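You operate a simulated robot arm through the tools that you are given. There is no shell and no other tool. Be economical: measure what you need, move in short steps, check, and stop when the job is done.

The job below is to be done with a simulated robot arm. You get a single attempt, and the scene is never put back.

## Task
Fill the red-band vial to about its line and push the grey stopper in.
Fine: stand it in the filler's well, swing the spout over, fill, swing it clear, then stopper it.

Only the result counts: the job must be done as asked and must still hold three seconds after the hand-in. Knocking over, shifting, dropping, spilling or breaking anything else fails it. A push-on lid holds only when it is set on centred and level and pressed home; a screw cap is set on level and turned clockwise until tight.

## Robot
A 6-joint arm with a two-finger parallel gripper, fixed in place. Base frame: the origin is at the foot of the arm, x ahead of it, y to its left, z up; the work surface is at about z = 0.865. Units: m, rad, N and s.
With the tool pointing down near the work surface it reaches from about 0.24 to 0.64 m from the base axis. Its first joint turns from -1.152 to 1.152 rad. Payload 2.7 kg.
Tool frame: the origin (TCP) lies between the finger pads and is the grasp point; the fingertips stand 0.023 m ahead of it; z points along the fingers, y is the line along which they close. Largest opening 0.094 m; finger width 0.038, thickness 0.01; the body of the gripper, 0.054 by 0.096 m, starts 0.039 m behind the TCP.
Orientation is told as [roll, pitch, yaw] about the base's x, y, z axes, in that order, counted from this pose: with the fingers straight down and closing along the base's y, the tool's x points along the base's -x, its y along +y and its z along -z.

## Interface
- The arm moves only by the tool jog_arm. Its argument "moves" is a list of rows, each a list of 7 numbers: the shift along the base's x, y, z in m, then the turn, a rotation vector about the base's x, y, z in rad, then the closure in counts, from 0 (fully open) to 255 (shut). In form: [[tx, ty, tz, wx, wy, wz, grip], ...]. A call has 1 to 8 rows; each row shifts and turns the commanded pose from where the row before left it. Each row takes 0.2 s and may step no farther than 0.05 m and 0.15 rad from the row before; otherwise, or with a gripper value out of range, the whole call is refused. A pose out of reach is approached as far as the arm can. The call stops where the force on the tool passes 70 N (or 10 N more than at its start, if that is more) or the arm is blocked; 0.2 s more then pass. The fingers move at their own pace (about 0.045 m/s each) and stop on an object; they squeeze with about 31 N. The grip force told is the motor's: it shows also when the fingers shut on nothing. Time passes only in rows, and 0.2 s behind the last, so rows that do not move let the fingers close. It gives the time, the measured TCP pose, the force on the tool (base axes), the opening and the grip force at its end, in the units of the frame above (readings bear some noise), and new pictures: "views" is both (left out), scene, wrist or none.
- Cameras (640 x 400 px; columns grow to the right, rows downward): "scene" is fixed at [0.0931, -0.4534, 1.4001]; the picture's right is [0.52, -0.85, 0.00], its down [-0.52, -0.32, -0.79] and it looks along [0.68, 0.41, -0.61] (base axes); focal length 319 px, centre (320, 200). "wrist" rides on the gripper at [0.087, 0.016, -0.075] in the tool frame; the picture's right is [-0.18, 0.98, 0.00], its down [-0.58, -0.11, -0.81] and it looks along [-0.79, -0.15, 0.59] (tool axes); focal length 243 px, centre (320, 200). There is no depth. A picture from a camera that has moved, and an enlarged one, comes with that camera's place and axes in the base frame and with its lens.
- close_up(camera, box): a new picture of the part [left, top, right, bottom] of that camera's present view, enlarged. It takes no simulated time.
- job_done(): hands the job in; it is judged then, once.

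Work in short steps. Places have to be worked out from the pictures, the camera data and where the tool is seen: move nearer, look again, correct. Check each grasp and each placing, and mend what went wrong. You have 120 turns and 200 pictures in all, those below and enlarged ones among them. Open the gripper and draw the arm clear of the work before you hand the job in, unless the task says otherwise; then end with one line.

The tools are called as a command line: name --pt "numbers of a row" for each row, then --argument value for the rest, lists and objects as JSON in quotes. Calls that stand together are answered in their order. jog_arm: Moves the arm, as the interface text tells. Its arguments: {"type":"object","properties":{"moves":{"type":"array","items":{"type":"array","items":{"type":"number"}}},"views":{"type":"string","enum":["both","scene","wrist","none"]}},"required":["moves"]} The other tools are called the same way: close_up (camera, box) takes an enlarged picture of a part of a camera's view; job_done () hands the job in.

At the start:

```text
clock: 0.0
eef_pos: [0.4249, -0.1858, 1.1925]
tcp_rot: [0.001, -0.001, 0.001]
contact_force: [0.0, -0.6, -0.4]
opening: 0.0938
grip_force: 0.2
```

scene: 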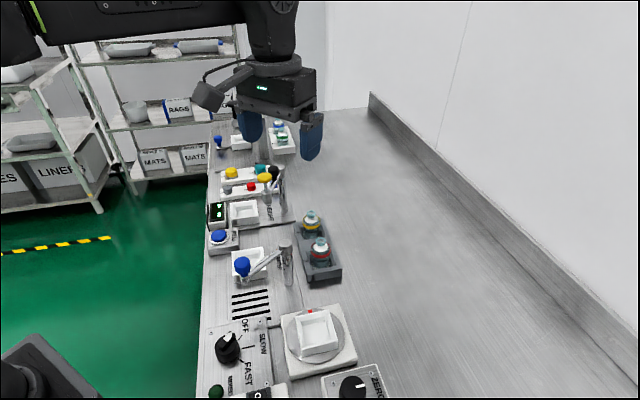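
wrist: 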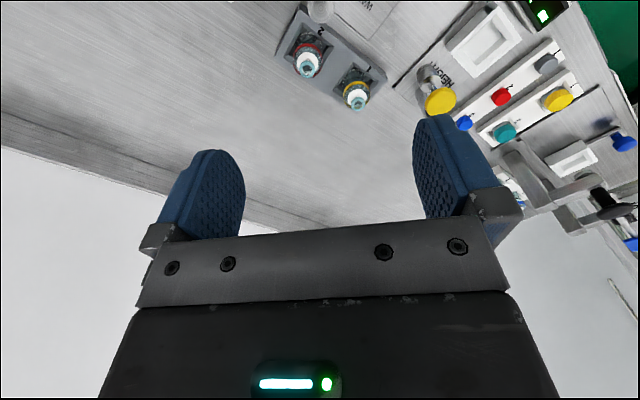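

The scene has many devices; I take enlarged looks to find the vials, filler and stoppers.

close_up --camera "scene" --box '[200, 190, 360, 290]'

close_up --camera "scene" --box '[200, 120, 328, 200]'

close_up --camera "scene" --box '[190, 280, 390, 400]'

close_up --camera "wrist" --box '[400, 0, 640, 150]'

close_up --camera "wrist" --box '[240, 0, 440, 125]'

```text
4.00 times, centred on (280, 240) of scene
camera zoom: at [0.0931, -0.4534, 1.4001], right [0.52, -0.85, 0.0], down [-0.52, -0.32, -0.79], along [0.68, 0.41, -0.61], focal length 1276 px, centre (480, 40)
```

zoom: 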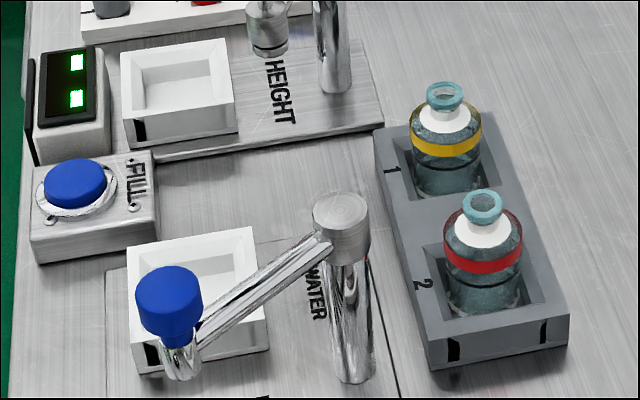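

```text
5.00 times, centred on (264, 160) of scene
camera zoom: at [0.0931, -0.4534, 1.4001], right [0.52, -0.85, 0.0], down [-0.52, -0.32, -0.79], along [0.68, 0.41, -0.61], focal length 1594 px, centre (600, 400)
```

zoom: 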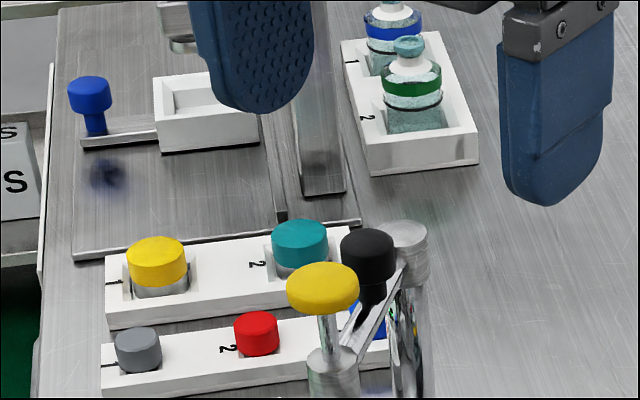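

```text
3.20 times, centred on (290, 340) of scene
camera zoom: at [0.0931, -0.4534, 1.4001], right [0.52, -0.85, 0.0], down [-0.52, -0.32, -0.79], along [0.68, 0.41, -0.61], focal length 1020 px, centre (416, -248)
```

zoom: 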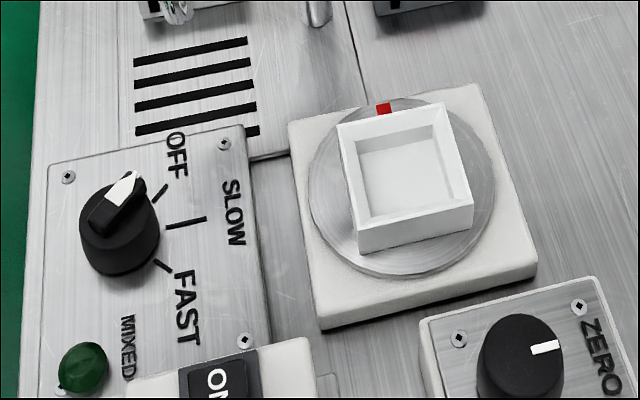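

```text
2.67 times, centred on (520, 75) of wrist
camera zoom: at [0.3393, -0.1702, 1.267], right [0.18, 0.98, 0.0], down [0.58, -0.11, 0.81], along [0.79, -0.15, -0.59], focal length 647 px, centre (-213, 533)
```

zoom: 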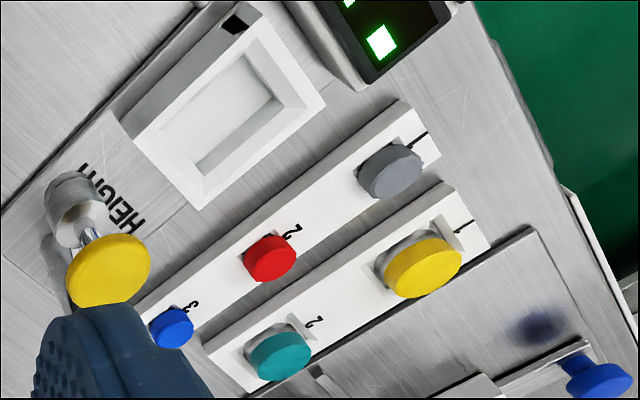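

```text
3.20 times, centred on (340, 62) of wrist
camera zoom: at [0.3393, -0.1702, 1.267], right [0.18, 0.98, 0.0], down [0.58, -0.11, 0.81], along [0.79, -0.15, -0.59], focal length 776 px, centre (256, 640)
```

zoom: 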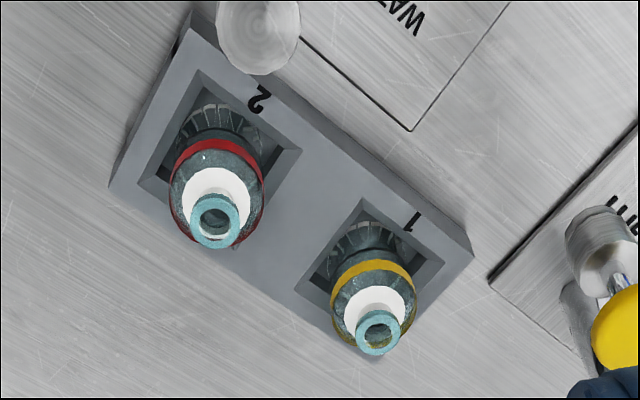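

Red vial appears at about (0.482,-0.220) with top about z 0.95; WATER spout post near (0.414,-0.187), well near (0.407,-0.087), FILL button near (0.42,0.0). I move back and tilt the wrist camera for a better view of the stations.

jog_arm --pt "-0.04 0.03 0 0 0.14 0 0" --pt "-0.04 0.03 0 0 0.14 0 0" --pt "-0.02 0.03 0 0 0.14 0 0" --pt "0 0 0 0 0 0 0" --views "both"

```text
clock: 1.0
eef_pos: [0.3266, -0.0959, 1.1918]
tcp_rot: [0.001, 0.418, 0.002]
contact_force: [0.0, 0.7, -0.2]
opening: 0.0943
grip_force: 0.0
camera wrist: at [0.2783, -0.0789, 1.2955], right [0.17, 0.98, -0.07], down [0.86, -0.11, 0.5], along [0.48, -0.15, -0.86], focal length 243 px, centre (320, 200)
```

scene: 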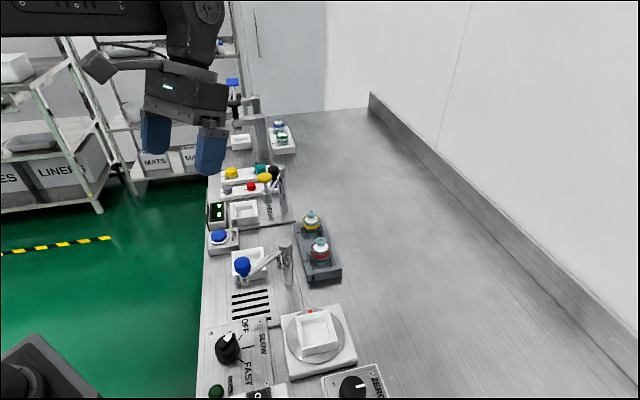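
wrist: 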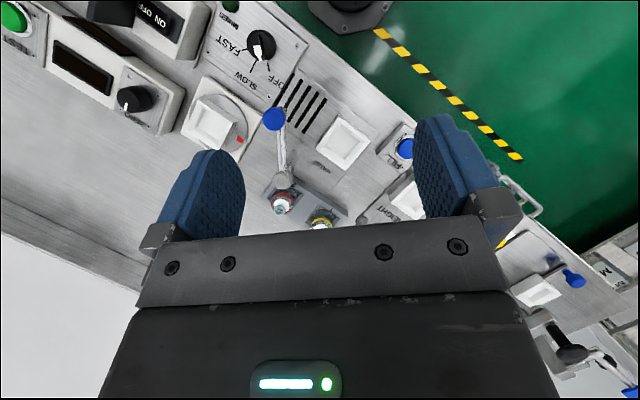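

close_up --camera "scene" --box '[200, 70, 328, 150]'

close_up --camera "scene" --box '[200, 150, 312, 220]'

close_up --camera "wrist" --box '[230, 80, 422, 230]'

```text
5.00 times, centred on (264, 110) of scene
camera zoom: at [0.0931, -0.4534, 1.4001], right [0.52, -0.85, 0.0], down [-0.52, -0.32, -0.79], along [0.68, 0.41, -0.61], focal length 1594 px, centre (600, 650)
```

zoom: 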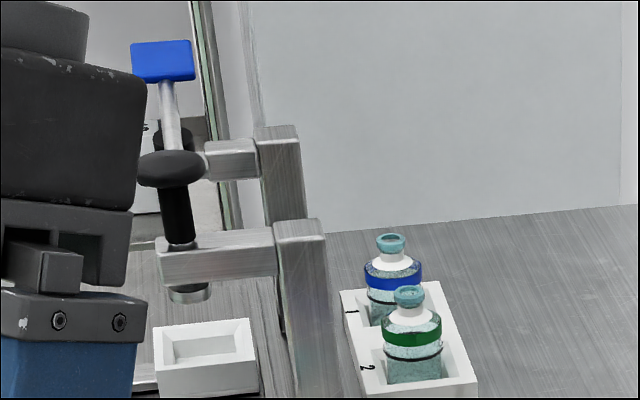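

```text
5.71 times, centred on (256, 185) of scene
camera zoom: at [0.0931, -0.4534, 1.4001], right [0.52, -0.85, 0.0], down [-0.52, -0.32, -0.79], along [0.68, 0.41, -0.61], focal length 1822 px, centre (686, 286)
```

zoom: 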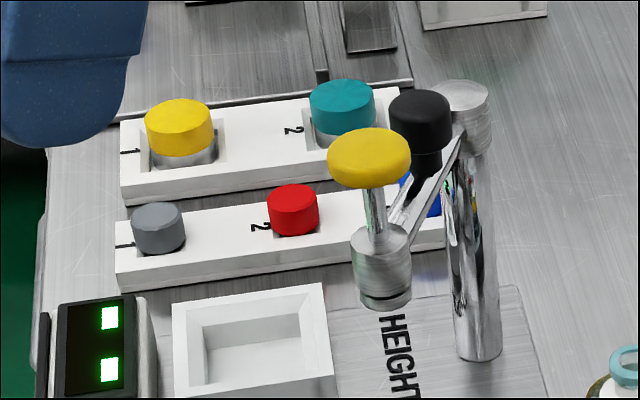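

```text
2.67 times, centred on (326, 155) of wrist
camera zoom: at [0.2783, -0.0789, 1.2955], right [0.17, 0.98, -0.07], down [0.86, -0.11, 0.5], along [0.48, -0.15, -0.86], focal length 647 px, centre (304, 320)
```

zoom: 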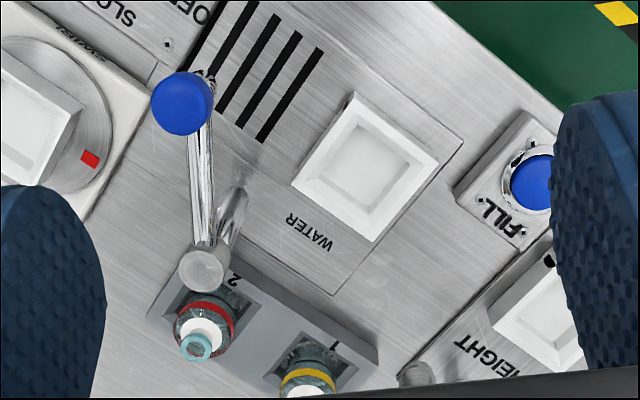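

Geometry by triangulation: vial ≈(0.488,-0.2165), neck top z≈0.938; spout post ≈(0.417,-0.183); knob ≈(0.325,-0.165,1.00); well ≈(0.40,-0.093), rotated 45°. I level the tool, go above the vial with yaw +45° (camera away from the post) and look.

jog_arm --pt "0.04 -0.03 0 0 -0.14 0 0" --pt "0.04 -0.03 0 0 -0.14 0 0" --pt "0.04 -0.03 0 0 -0.138 0 0" --pt "0.04 -0.03 -0.02 0 0 0.15 0" --pt "0.001 0 -0.03 0 0 0.15 0" --pt "0 0 -0.03 0 0 0.15 0" --pt "0 0 -0.03 0 0 0.15 60" --pt "0 0 -0.02 0 0 0.15 60" --views "both"

```text
refused: row 4 steps farther than a row can; nothing moved
```

The fourth row stepped too far; I shorten it.

jog_arm --pt "0.04 -0.03 0 0 -0.14 0 0" --pt "0.04 -0.03 0 0 -0.14 0 0" --pt "0.04 -0.03 0 0 -0.138 0 0" --pt "0.04 -0.03 0 0 0 0.15 0" --pt "0.001 0 -0.04 0 0 0.15 0" --pt "0 0 -0.03 0 0 0.15 0" --pt "0 0 -0.03 0 0 0.15 60" --pt "0 0 -0.02 0 0 0.15 60" --views "both"

```text
clock: 2.8
eef_pos: [0.4865, -0.215, 1.0733]
tcp_rot: [0.001, 0.001, 0.757]
contact_force: [0.4, -0.1, 0.3]
opening: 0.0721
grip_force: 0.0
camera wrist: at [0.4123, -0.2627, 1.1477], right [-0.54, 0.84, 0.0], down [0.5, 0.32, 0.81], along [0.68, 0.44, -0.59], focal length 243 px, centre (320, 200)
```

scene: 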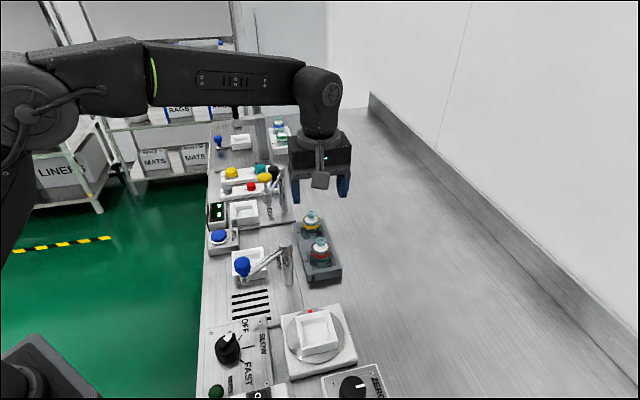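
wrist: 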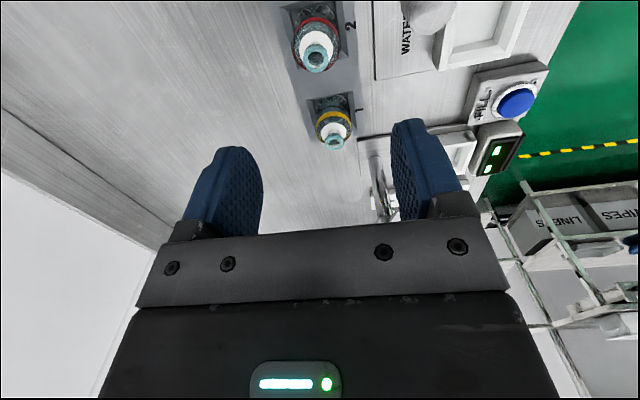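

The vial is nearly under the TCP, about (0.489,-0.215). I go down to z≈0.96 and check.

jog_arm --pt "0.002 -0.001 -0.04 0 0 0.03 60" --pt "0 0 -0.04 0 0 0 60" --pt "0 0 -0.033 0 0 0 60" --views "both"

close_up --camera "scene" --box '[250, 190, 378, 270]'

```text
clock: 3.6
eef_pos: [0.4877, -0.2194, 0.9611]
tcp_rot: [0.001, -0.001, 0.782]
contact_force: [-0.7, 0.2, 0.1]
opening: 0.0722
grip_force: 0.1
camera wrist: at [0.4159, -0.2692, 1.0351], right [-0.56, 0.83, 0.0], down [0.49, 0.33, 0.81], along [0.67, 0.45, -0.59], focal length 243 px, centre (320, 200)
```

scene: 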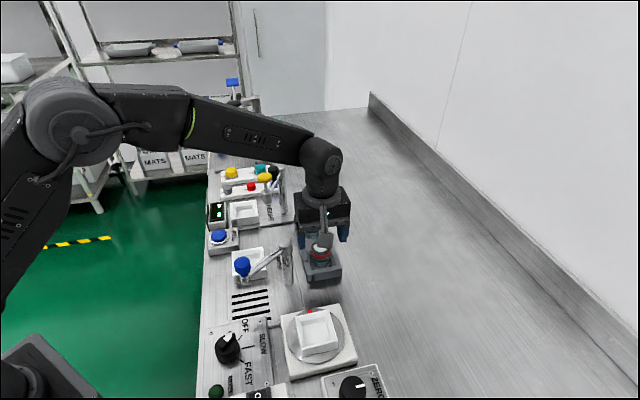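
wrist: 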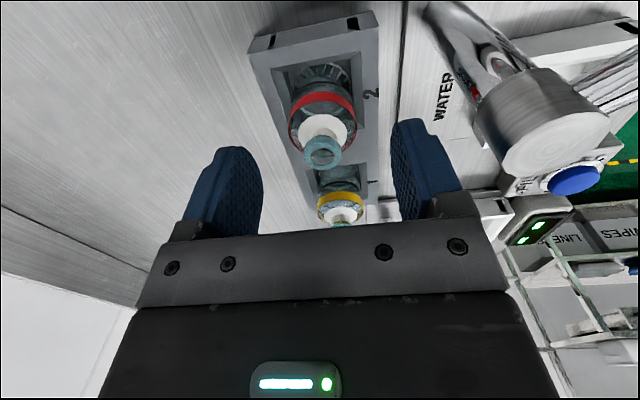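

```text
5.00 times, centred on (314, 230) of scene
camera zoom: at [0.0931, -0.4534, 1.4001], right [0.52, -0.85, 0.0], down [-0.52, -0.32, -0.79], along [0.68, 0.41, -0.61], focal length 1594 px, centre (350, 50)
```

zoom: 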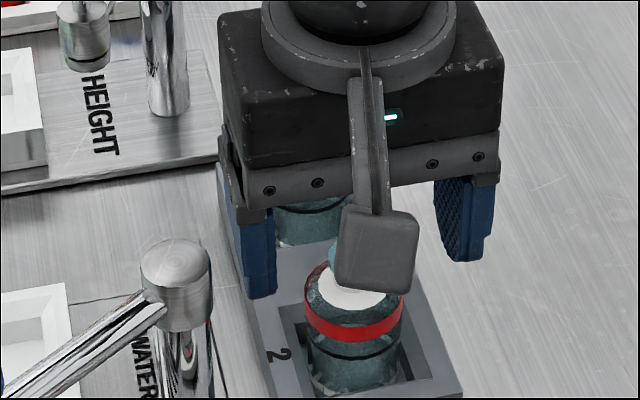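

Vial at ≈(0.489,-0.218), centred between fingers. I descend so the tips stay just above the rack top, then close.

jog_arm --pt "0.001 0.001 -0.024 0 0 0 60" --pt "0 0 -0.018 0 0 0 60" --views "both"

close_up --camera "scene" --box '[266, 210, 378, 280]'

```text
clock: 4.2
eef_pos: [0.4899, -0.2173, 0.9165]
tcp_rot: [-0.001, 0.0, 0.783]
contact_force: [0.1, -0.5, 0.4]
opening: 0.0721
grip_force: 0.0
camera wrist: at [0.4176, -0.2661, 0.9911], right [-0.56, 0.83, 0.0], down [0.49, 0.33, 0.81], along [0.67, 0.45, -0.59], focal length 243 px, centre (320, 200)
```

scene: 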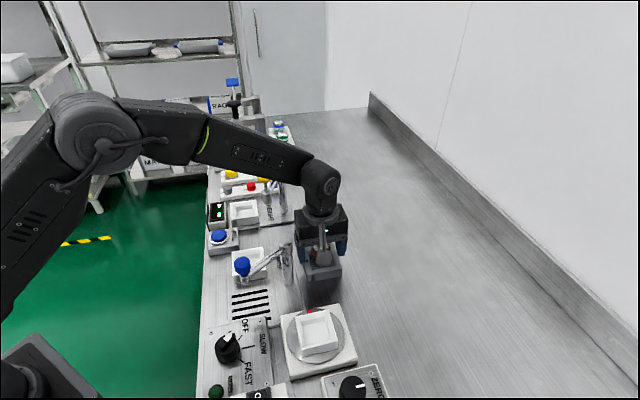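
wrist: 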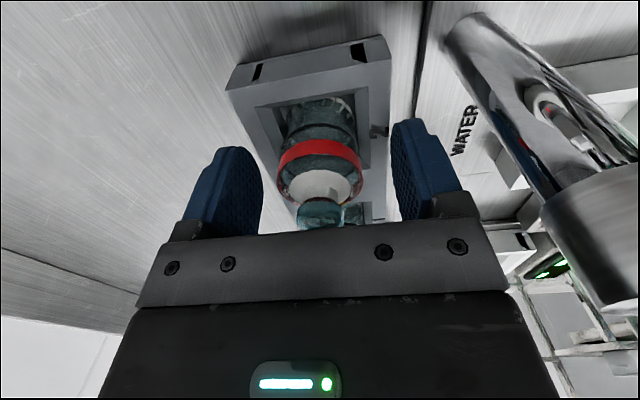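

```text
5.71 times, centred on (322, 245) of scene
camera zoom: at [0.0931, -0.4534, 1.4001], right [0.52, -0.85, 0.0], down [-0.52, -0.32, -0.79], along [0.68, 0.41, -0.61], focal length 1822 px, centre (309, -57)
```

zoom: 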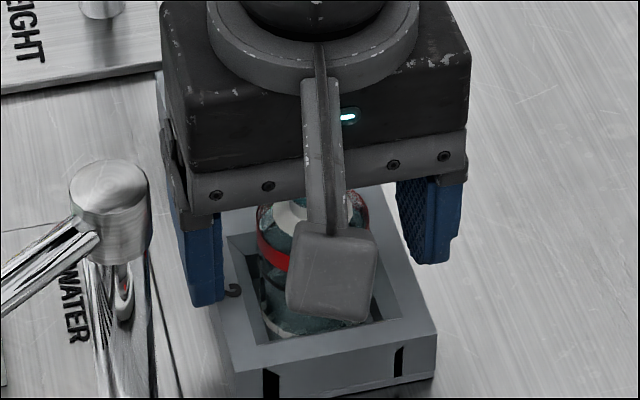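

The vial is centred; I raise 4 mm for clearance over the rack edge and close.

jog_arm --pt "0 0 0.004 0 0 0 60" --pt "0 0 0 0 0 0 200" --pt "0 0 0 0 0 0 200" --pt "0 0 0 0 0 0 200" --views "wrist"

```text
clock: 5.2
eef_pos: [0.4906, -0.2157, 0.9199]
tcp_rot: [0.001, 0.001, 0.782]
contact_force: [-0.4, -0.7, -0.4]
opening: 0.0386
grip_force: 30.7
camera wrist: at [0.4178, -0.2657, 0.9952], right [-0.56, 0.83, 0.0], down [0.49, 0.33, 0.81], along [0.67, 0.45, -0.59], focal length 243 px, centre (320, 200)
```

wrist: 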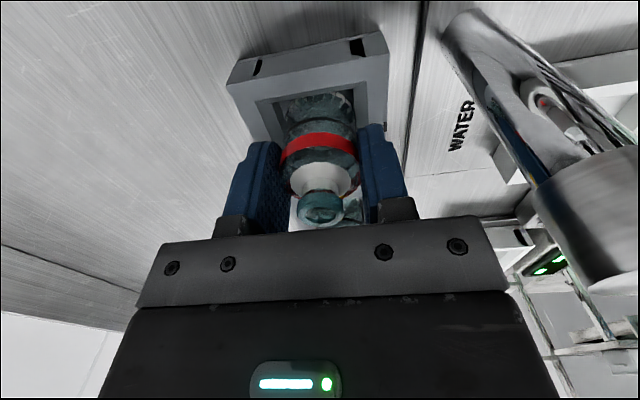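

Grasp holds (0.0386, 30.7 N). Lifting straight up.

jog_arm --pt "0 0 0.03 0 0 0 200" --pt "0 0 0.04 0 0 0 200" --pt "0 0 0.04 0 0 0 200" --pt "0 0 0.04 0 0 0 200" --pt "0 0 0.03 0 0 0 200" --views "both"

close_up --camera "scene" --box '[230, 100, 390, 200]'

close_up --camera "wrist" --box '[240, 80, 400, 240]'

```text
clock: 6.4
eef_pos: [0.4871, -0.2146, 1.1021]
tcp_rot: [0.002, 0.0, 0.783]
contact_force: [0.2, -0.8, -0.9]
opening: 0.0385
grip_force: 31.0
camera wrist: at [0.4149, -0.265, 1.1765], right [-0.56, 0.83, 0.0], down [0.49, 0.33, 0.81], along [0.67, 0.45, -0.59], focal length 243 px, centre (320, 200)
```

scene: 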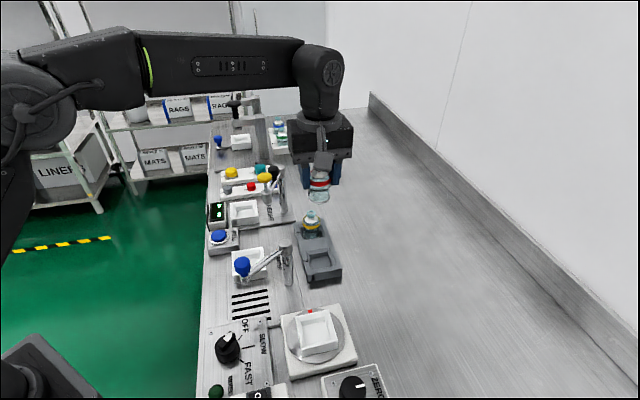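
wrist: 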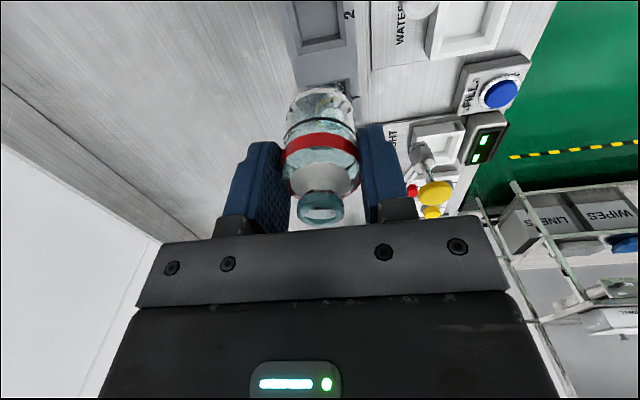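

```text
4.00 times, centred on (310, 150) of scene
camera zoom: at [0.0931, -0.4534, 1.4001], right [0.52, -0.85, 0.0], down [-0.52, -0.32, -0.79], along [0.68, 0.41, -0.61], focal length 1276 px, centre (360, 400)
```

zoom: 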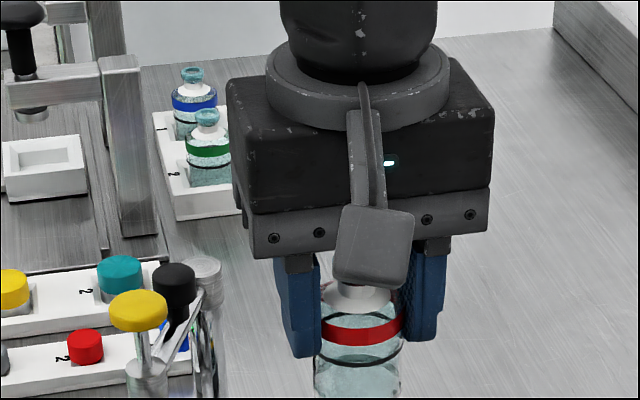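

```text
2.50 times, centred on (320, 160) of wrist
camera zoom: at [0.4149, -0.265, 1.1765], right [-0.56, 0.83, 0.0], down [0.49, 0.33, 0.81], along [0.67, 0.45, -0.59], focal length 606 px, centre (320, 300)
```

zoom: 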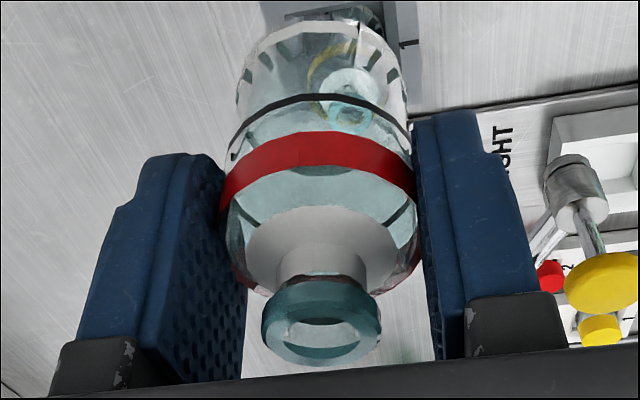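

Vial is empty with black line just below the red band. I now carry it high over to the well while yawing -90°.

jog_arm --pt "-0.011 0.0153 0 0 0 -0.149 200" --pt "-0.011 0.0153 0 0 0 -0.149 200" --pt "-0.011 0.0153 0 0 0 -0.149 200" --pt "-0.011 0.0153 0 0 0 -0.149 200" --pt "-0.011 0.0153 0 0 0 -0.149 200" --pt "-0.011 0.0153 0 0 0 -0.149 200" --pt "-0.011 0.0153 0 0 0 -0.149 200" --pt "-0.011 0.0153 0 0 0 -0.149 200" --views "none"

jog_arm --pt "0 0 0 0 0 -0.149 200" --pt "0 0 0 0 0 -0.149 200" --pt "0 0 0 0 0 -0.08 200" --pt "0 0 0 0 0 0 200" --views "both"

```text
clock: 8.2
eef_pos: [0.3998, -0.0939, 1.1018]
tcp_rot: [0.001, 0.001, -0.412]
contact_force: [-1.0, -0.4, 0.0]
opening: 0.0385
grip_force: 30.9
```

```text
clock: 9.2
eef_pos: [0.4009, -0.0938, 1.1018]
tcp_rot: [-0.001, -0.001, -0.79]
contact_force: [-0.2, 0.5, -0.9]
opening: 0.0385
grip_force: 30.8
camera wrist: at [0.3528, -0.0214, 1.1764], right [0.83, 0.56, 0.0], down [0.33, -0.49, 0.81], along [0.45, -0.67, -0.59], focal length 243 px, centre (320, 200)
```

scene: 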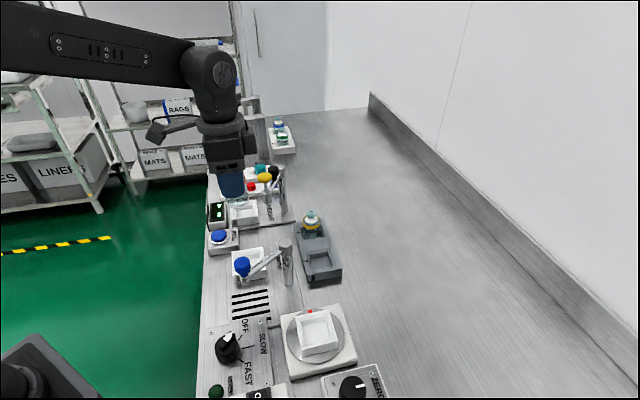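
wrist: 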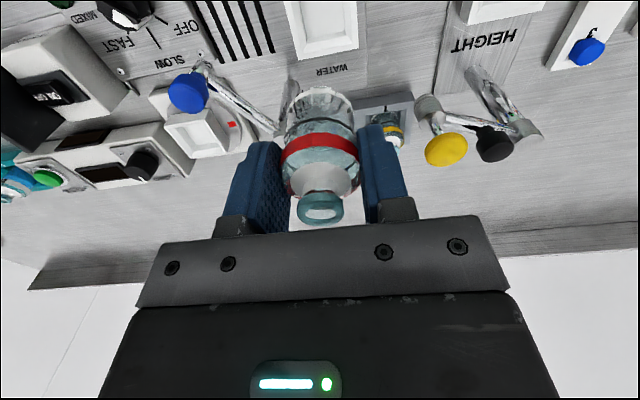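

Vial hangs near the well; I zoom in to pin the well corners.

close_up --camera "scene" --box '[200, 220, 328, 300]'

close_up --camera "wrist" --box '[240, 0, 400, 100]'

```text
5.00 times, centred on (264, 260) of scene
camera zoom: at [0.0931, -0.4534, 1.4001], right [0.52, -0.85, 0.0], down [-0.52, -0.32, -0.79], along [0.68, 0.41, -0.61], focal length 1594 px, centre (600, -100)
```

zoom: 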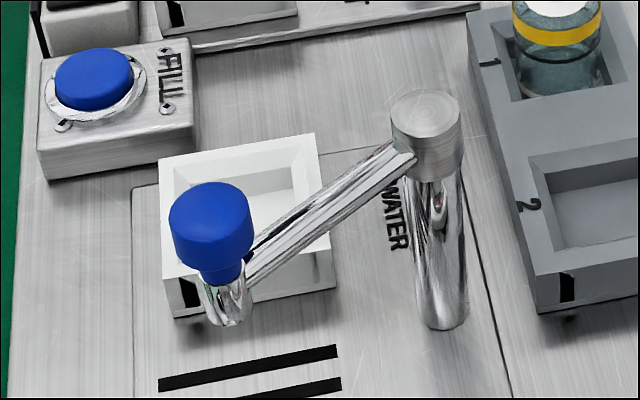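

```text
4.00 times, centred on (320, 50) of wrist
camera zoom: at [0.3528, -0.0214, 1.1764], right [0.83, 0.56, 0.0], down [0.33, -0.49, 0.81], along [0.45, -0.67, -0.59], focal length 970 px, centre (320, 800)
```

zoom: 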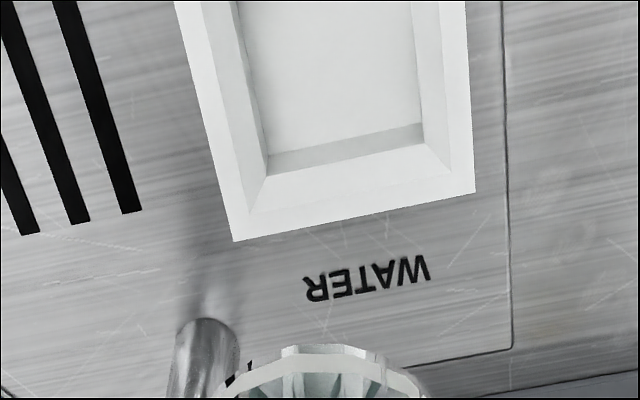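

Well centre ≈(0.404,-0.0925), with a funnel-walled pocket about 0.044 wide. I correct by +4 mm in x and descend to just above.

jog_arm --pt "0.004 0 -0.04 0 0 0 200" --pt "0 0 -0.04 0 0 0 200" --pt "0 0 -0.04 0 0 0 200" --pt "0 0 -0.02 0 0 0 200" --views "both"

close_up --camera "scene" --box '[200, 200, 328, 280]'

close_up --camera "wrist" --box '[240, 0, 400, 240]'

```text
clock: 10.2
eef_pos: [0.4077, -0.093, 0.9628]
tcp_rot: [0.0, 0.001, -0.789]
contact_force: [-0.1, 0.0, -1.2]
opening: 0.0384
grip_force: 31.3
camera wrist: at [0.358, -0.0211, 1.0372], right [0.83, 0.56, 0.0], down [0.33, -0.49, 0.81], along [0.45, -0.67, -0.59], focal length 243 px, centre (320, 200)
```

scene: 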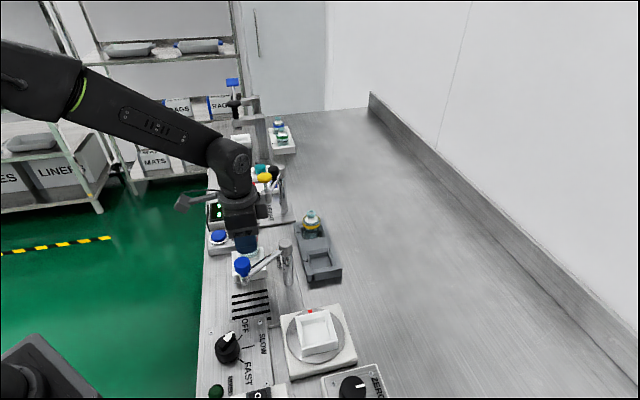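
wrist: 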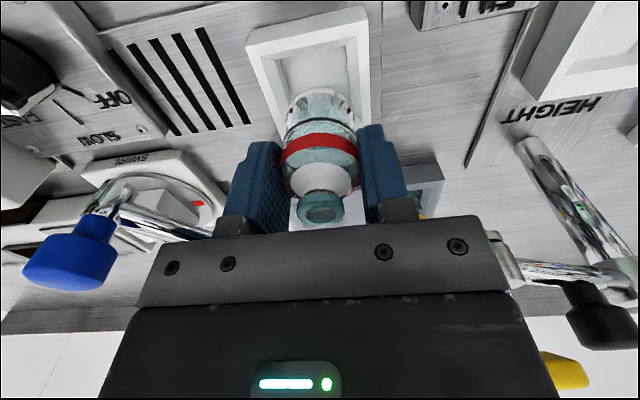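

```text
5.00 times, centred on (264, 240) of scene
camera zoom: at [0.0931, -0.4534, 1.4001], right [0.52, -0.85, 0.0], down [-0.52, -0.32, -0.79], along [0.68, 0.41, -0.61], focal length 1594 px, centre (600, 0)
```

zoom: 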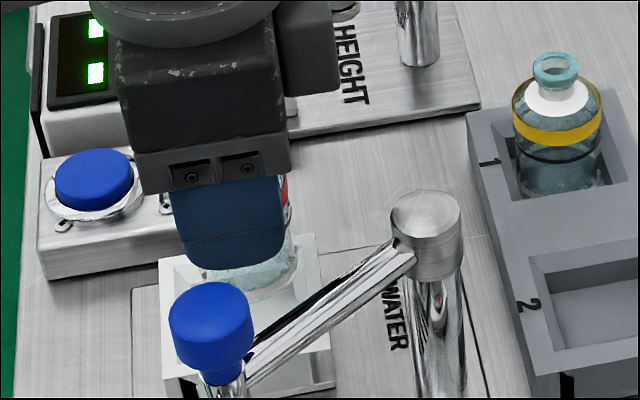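

```text
1.67 times, centred on (320, 120) of wrist
camera zoom: at [0.358, -0.0211, 1.0372], right [0.83, 0.56, 0.0], down [0.33, -0.49, 0.81], along [0.45, -0.67, -0.59], focal length 404 px, centre (320, 333)
```

zoom: 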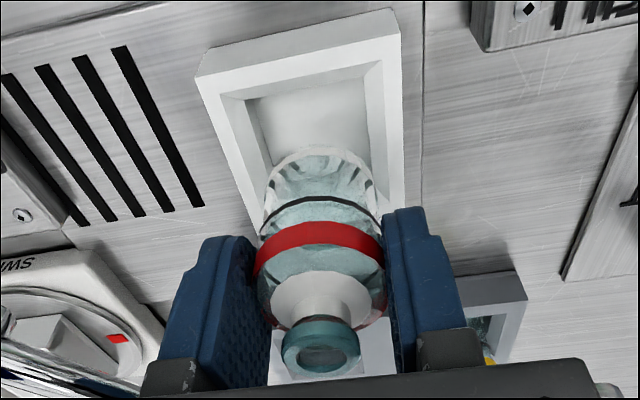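

Reading suggests TCP ~2–3 mm too far in x; I shift −3 mm, settle, and go down some more.

jog_arm --pt "-0.002 0 0 0 0 0 200" --pt "0 0 0 0 0 0 200" --pt "0 0 -0.02 0 0 0 200" --pt "0 0 0 0 0 0 200" --views "wrist"

close_up --camera "wrist" --box '[240, 0, 400, 240]'

close_up --camera "scene" --box '[210, 220, 306, 280]'

```text
clock: 11.2
eef_pos: [0.4038, -0.0948, 0.9434]
tcp_rot: [0.0, 0.0, -0.789]
contact_force: [-0.5, -0.2, 0.4]
opening: 0.0384
grip_force: 31.5
camera wrist: at [0.356, -0.0217, 1.0181], right [0.83, 0.56, 0.0], down [0.33, -0.49, 0.81], along [0.45, -0.67, -0.59], focal length 243 px, centre (320, 200)
```

wrist: 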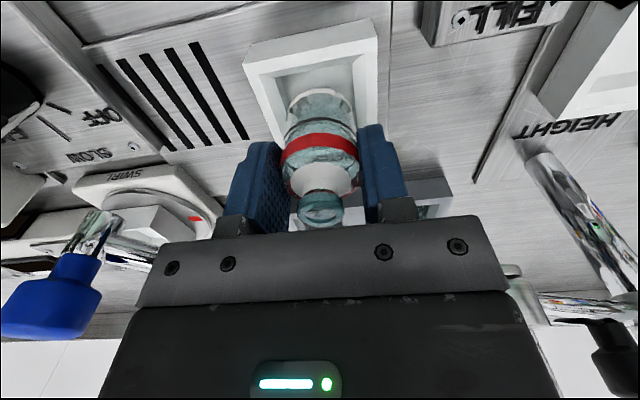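

```text
1.67 times, centred on (320, 120) of wrist
camera zoom: at [0.356, -0.0217, 1.0181], right [0.83, 0.56, 0.0], down [0.33, -0.49, 0.81], along [0.45, -0.67, -0.59], focal length 404 px, centre (320, 333)
```

zoom: 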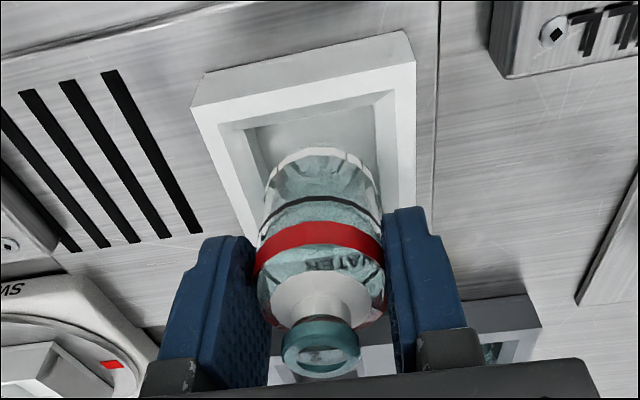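

```text
6.67 times, centred on (258, 250) of scene
camera zoom: at [0.0931, -0.4534, 1.4001], right [0.52, -0.85, 0.0], down [-0.52, -0.32, -0.79], along [0.68, 0.41, -0.61], focal length 2126 px, centre (733, -133)
```

zoom: 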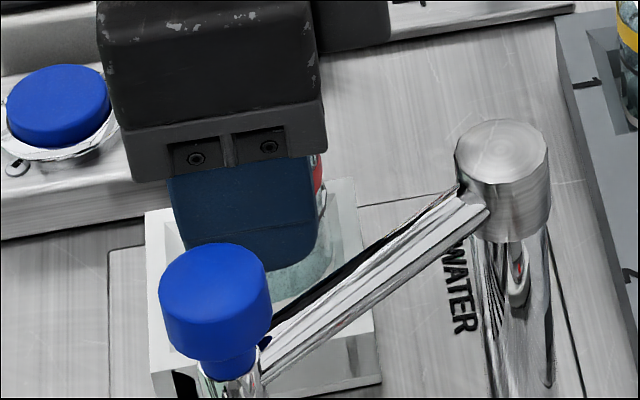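

Recomputed well centre (0.4043,-0.093); vial is centred within ~1 mm. Lower gradually while watching the force.

jog_arm --pt "0 0 -0.006 0 0 0 200" --pt "0 0 -0.005 0 0 0 200" --pt "0 0 0 0 0 0 200" --views "wrist"

```text
clock: 12.0
eef_pos: [0.4042, -0.093, 0.9306]
tcp_rot: [-0.001, 0.001, -0.788]
contact_force: [-2.9, 1.8, -0.9]
opening: 0.0384
grip_force: 31.1
camera wrist: at [0.3548, -0.0209, 1.0056], right [0.83, 0.56, 0.0], down [0.33, -0.49, 0.81], along [0.45, -0.67, -0.59], focal length 243 px, centre (320, 200)
```

wrist: 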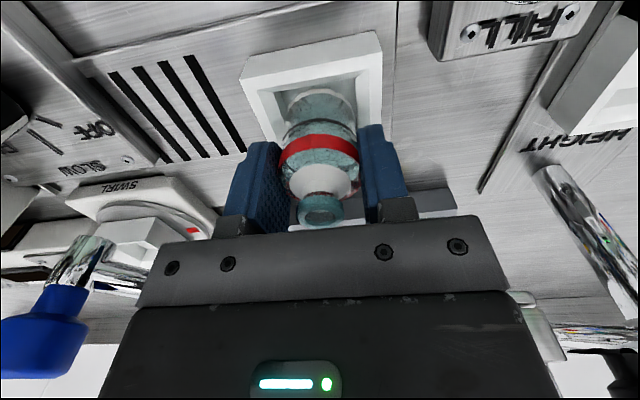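

Slight sideways force toward (-x,+y): the vial touches the far funnel wall. I shift 1.5 mm that way and continue down.

jog_arm --pt "-0.0012 0.0012 0 0 0 0 200" --pt "0 0 -0.004 0 0 0 200" --pt "0 0 0 0 0 0 200" --views "none"

jog_arm --pt "0 0 -0.003 0 0 0 200" --pt "0 0 0 0 0 0 200" --views "wrist"

```text
clock: 12.8
eef_pos: [0.4021, -0.0928, 0.9268]
tcp_rot: [0.0, 0.001, -0.789]
contact_force: [0.2, -0.8, -1.0]
opening: 0.0387
grip_force: 31.2
```

```text
clock: 13.4
eef_pos: [0.4018, -0.0938, 0.9253]
tcp_rot: [0.001, -0.001, -0.788]
contact_force: [0.0, -1.1, 3.0]
opening: 0.0384
grip_force: 31.5
camera wrist: at [0.353, -0.0203, 0.9992], right [0.83, 0.56, 0.0], down [0.33, -0.49, 0.81], along [0.45, -0.67, -0.59], focal length 243 px, centre (320, 200)
```

wrist: 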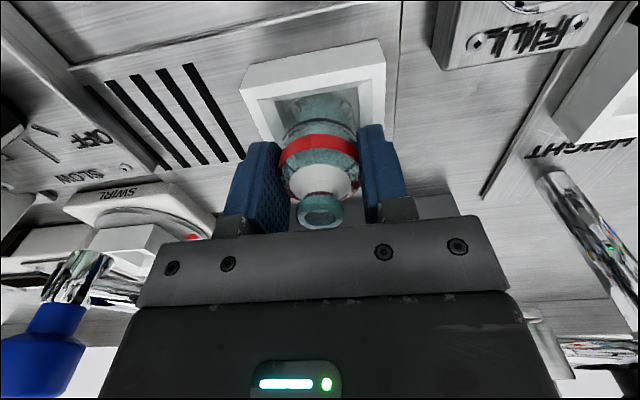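

Vertical force +3 N: probably on the floor. One more 2 mm step to confirm.

jog_arm --pt "0 0 -0.002 0 0 0 200" --pt "0 0 0 0 0 0 200" --views "scene"

close_up --camera "scene" --box '[210, 220, 306, 280]'

```text
clock: 14.0
eef_pos: [0.4023, -0.092, 0.924]
tcp_rot: [0.003, -0.002, -0.789]
contact_force: [-4.7, -3.4, 19.6]
opening: 0.0387
grip_force: 30.7
```

scene: 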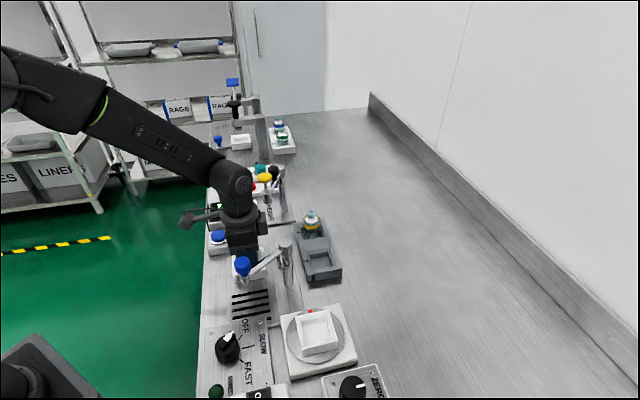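

```text
6.67 times, centred on (258, 250) of scene
camera zoom: at [0.0927, -0.4534, 1.4001], right [0.52, -0.85, 0.0], down [-0.52, -0.32, -0.79], along [0.68, 0.41, -0.61], focal length 2126 px, centre (733, -133)
```

zoom: 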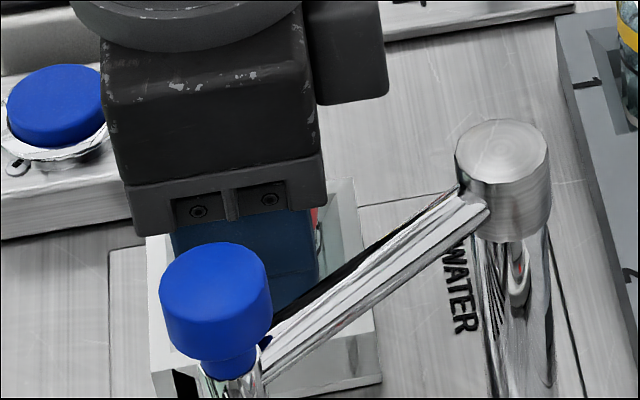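

Firm floor contact (20 N). Relieve 1.5 mm and open.

jog_arm --pt "0 0 0.0015 0 0 0 200" --pt "0 0 0 0 0 0 150" --pt "0 0 0 0 0 0 100" --pt "0 0 0 0 0 0 60" --pt "0 0 0 0 0 0 60" --views "wrist"

jog_arm --pt "0 0 0.03 0 0 0 60" --pt "0 0 0.04 0 0 0 60" --pt "0 0 0.05 0 0 0 60" --pt "0 0 0.04 0 0 0 60" --pt "0 0.04 0 0 0 0 60" --pt "0 0.04 0 0 0 0 60" --views "both"

close_up --camera "scene" --box '[210, 220, 306, 280]'

```text
clock: 15.2
eef_pos: [0.4034, -0.0915, 0.9238]
tcp_rot: [0.001, 0.001, -0.789]
contact_force: [0.0, -0.5, 0.4]
opening: 0.0717
grip_force: 0.0
camera wrist: at [0.3538, -0.0191, 0.9984], right [0.83, 0.56, 0.0], down [0.33, -0.49, 0.81], along [0.45, -0.67, -0.59], focal length 243 px, centre (320, 200)
```

wrist: 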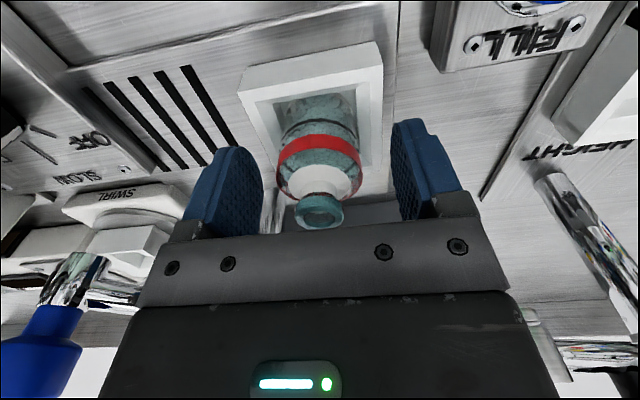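

```text
clock: 16.6
eef_pos: [0.3995, -0.0131, 1.086]
tcp_rot: [-0.001, -0.001, -0.79]
contact_force: [-0.2, 0.2, -0.6]
opening: 0.0721
grip_force: 0.0
camera wrist: at [0.3508, 0.0606, 1.1605], right [0.83, 0.56, 0.0], down [0.33, -0.49, 0.81], along [0.45, -0.67, -0.59], focal length 243 px, centre (320, 200)
```

scene: 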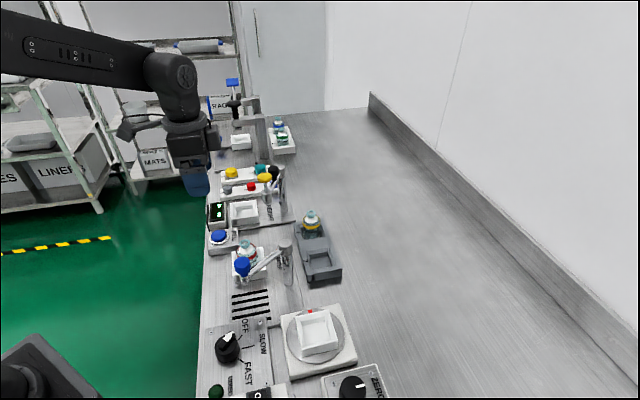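
wrist: 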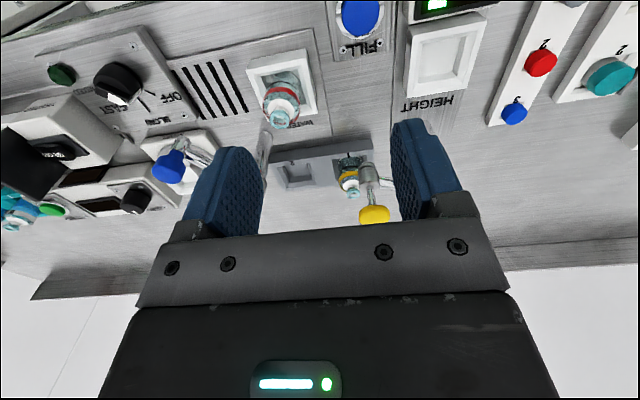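

```text
6.67 times, centred on (258, 250) of scene
camera zoom: at [0.0931, -0.4534, 1.4001], right [0.52, -0.85, 0.0], down [-0.52, -0.32, -0.79], along [0.68, 0.41, -0.61], focal length 2126 px, centre (733, -133)
```

zoom: 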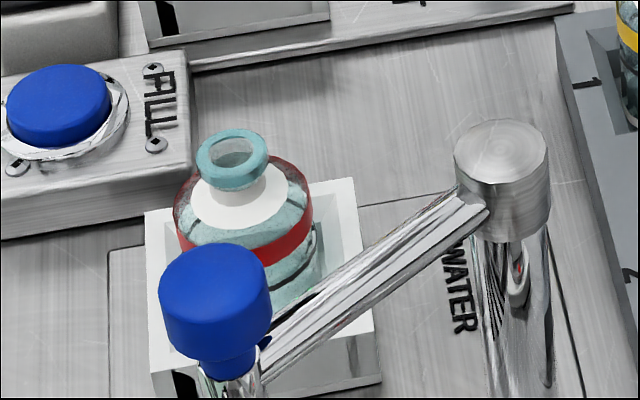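

Vial stands upright at ≈(0.403,-0.092). Now go above the spout knob ≈(0.326,-0.163,0.996) with yaw ≈-0.19 so the fingers close along the swing tangent.

jog_arm --pt "-0.0184 -0.0375 0 0 0 0.15 90" --pt "-0.0184 -0.0375 0 0 0 0.15 90" --pt "-0.0184 -0.0375 0 0 0 0.15 90" --pt "-0.0184 -0.0375 0 0 0 0.15 90" --pt "0 0 0 0 0 0 90" --views "both"

close_up --camera "wrist" --box '[220, 0, 420, 240]'

```text
clock: 17.8
eef_pos: [0.3274, -0.1633, 1.0805]
tcp_rot: [0.001, 0.0, -0.189]
contact_force: [0.0, -0.6, 0.0]
opening: 0.0609
grip_force: 0.1
camera wrist: at [0.2454, -0.1305, 1.1558], right [0.36, 0.93, 0.0], down [0.55, -0.22, 0.81], along [0.75, -0.29, -0.59], focal length 243 px, centre (320, 200)
```

scene: 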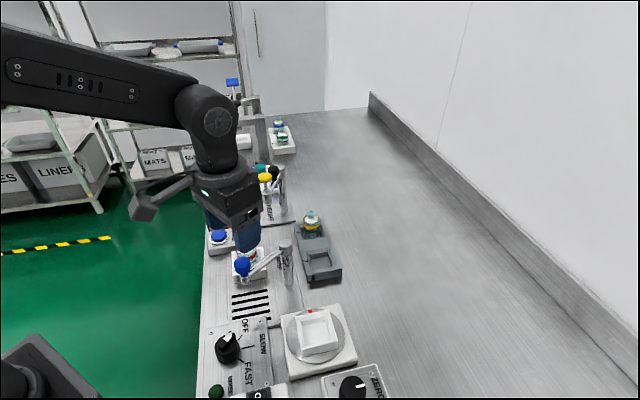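
wrist: 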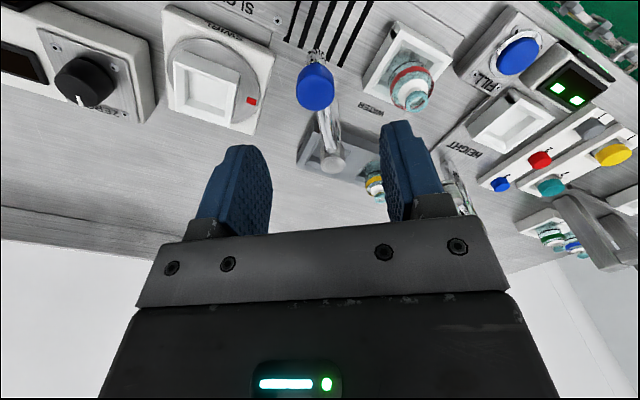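

```text
1.67 times, centred on (320, 120) of wrist
camera zoom: at [0.2454, -0.1305, 1.1558], right [0.36, 0.93, 0.0], down [0.55, -0.22, 0.81], along [0.75, -0.29, -0.59], focal length 404 px, centre (320, 333)
```

zoom: 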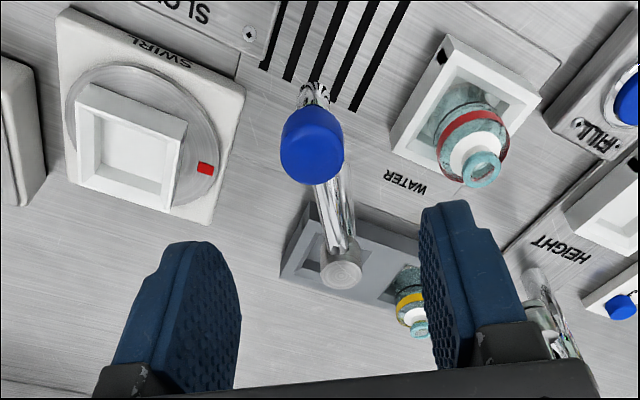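

Knob ≈(0.326,-0.1645), post ≈(0.416,-0.182), radius 0.092. Descend around the knob.

jog_arm --pt "-0.001 -0.001 -0.04 0 0 0 90" --pt "0 0 -0.03 0 0 0 90" --pt "0 0 -0.008 0 0 0 90" --pt "0 0 0 0 0 0 90" --views "both"

close_up --camera "scene" --box '[200, 210, 328, 290]'

```text
clock: 18.8
eef_pos: [0.3264, -0.1628, 1.0041]
tcp_rot: [0.0, -0.002, -0.188]
contact_force: [-0.1, -0.3, 0.6]
opening: 0.0607
grip_force: 0.0
camera wrist: at [0.2446, -0.131, 1.0791], right [0.37, 0.93, 0.0], down [0.55, -0.22, 0.81], along [0.75, -0.29, -0.59], focal length 243 px, centre (320, 200)
```

scene: 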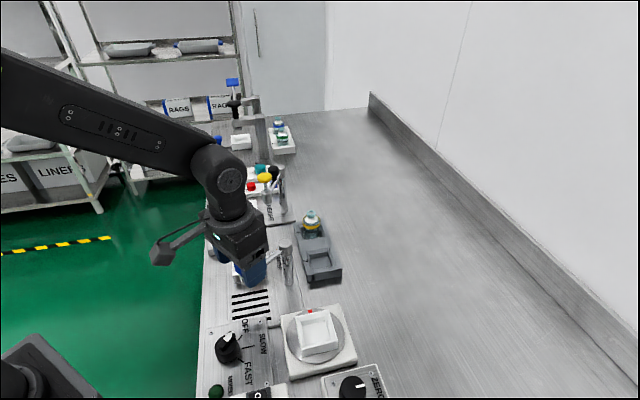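
wrist: 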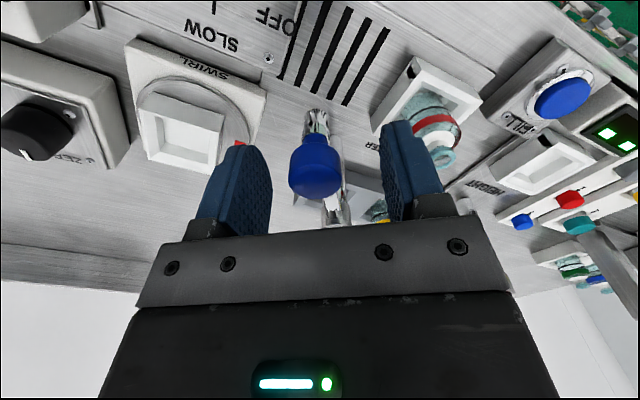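

```text
5.00 times, centred on (264, 250) of scene
camera zoom: at [0.0931, -0.4534, 1.4001], right [0.52, -0.85, 0.0], down [-0.52, -0.32, -0.79], along [0.68, 0.41, -0.61], focal length 1594 px, centre (600, -50)
```

zoom: 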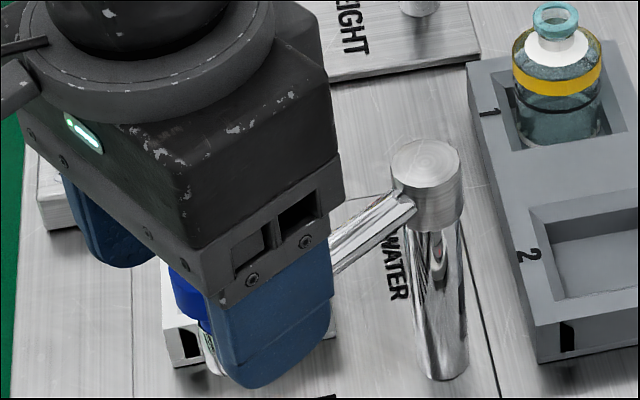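

Knob lies between the fingers; I close to a loose cage (~0.029).

jog_arm --pt "0 -0.001 -0.003 0 0 0 176" --pt "0 0 0 0 0 0 176" --pt "0 0 0 0 0 0 176" --views "wrist"

```text
clock: 19.6
eef_pos: [0.3263, -0.1641, 1.0015]
tcp_rot: [0.0, 0.001, -0.188]
contact_force: [-0.4, -0.9, -0.3]
opening: 0.0294
grip_force: 0.0
camera wrist: at [0.2445, -0.1318, 1.0764], right [0.37, 0.93, 0.0], down [0.55, -0.22, 0.81], along [0.75, -0.29, -0.59], focal length 243 px, centre (320, 200)
```

wrist: 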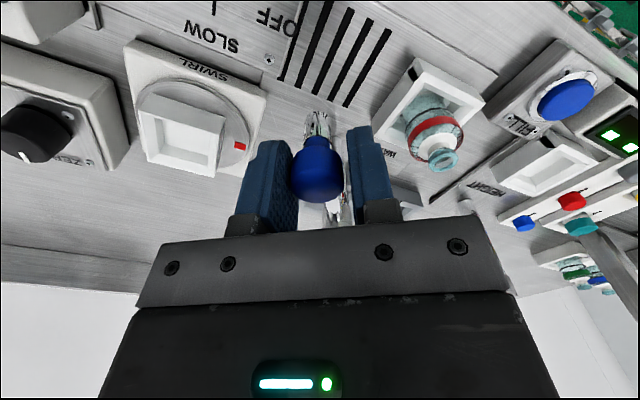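

Caged without squeezing. Swing the first steps along the arc and check.

jog_arm --pt "0.0033 0.0124 0 0 0 -0.1396 176" --pt "0.005 0.0117 0 0 0 -0.1396 176" --pt "0.0066 0.011 0 0 0 -0.1396 176" --views "wrist"

```text
clock: 20.4
eef_pos: [0.3395, -0.1299, 1.0028]
tcp_rot: [-0.001, 0.001, -0.61]
contact_force: [0.3, -0.7, 0.4]
opening: 0.0293
grip_force: 0.3
camera wrist: at [0.2801, -0.0659, 1.077], right [0.71, 0.7, 0.0], down [0.41, -0.42, 0.81], along [0.56, -0.58, -0.59], focal length 243 px, centre (320, 200)
```

wrist: 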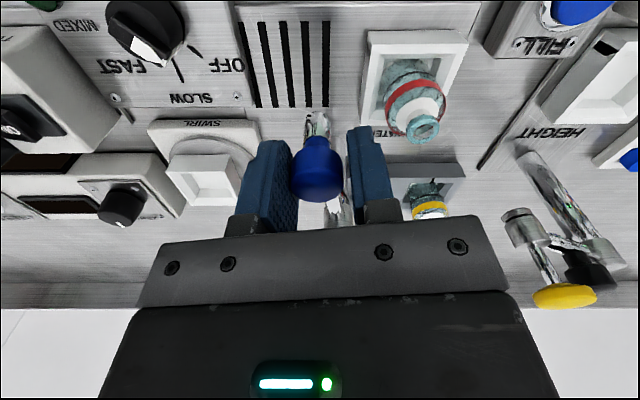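

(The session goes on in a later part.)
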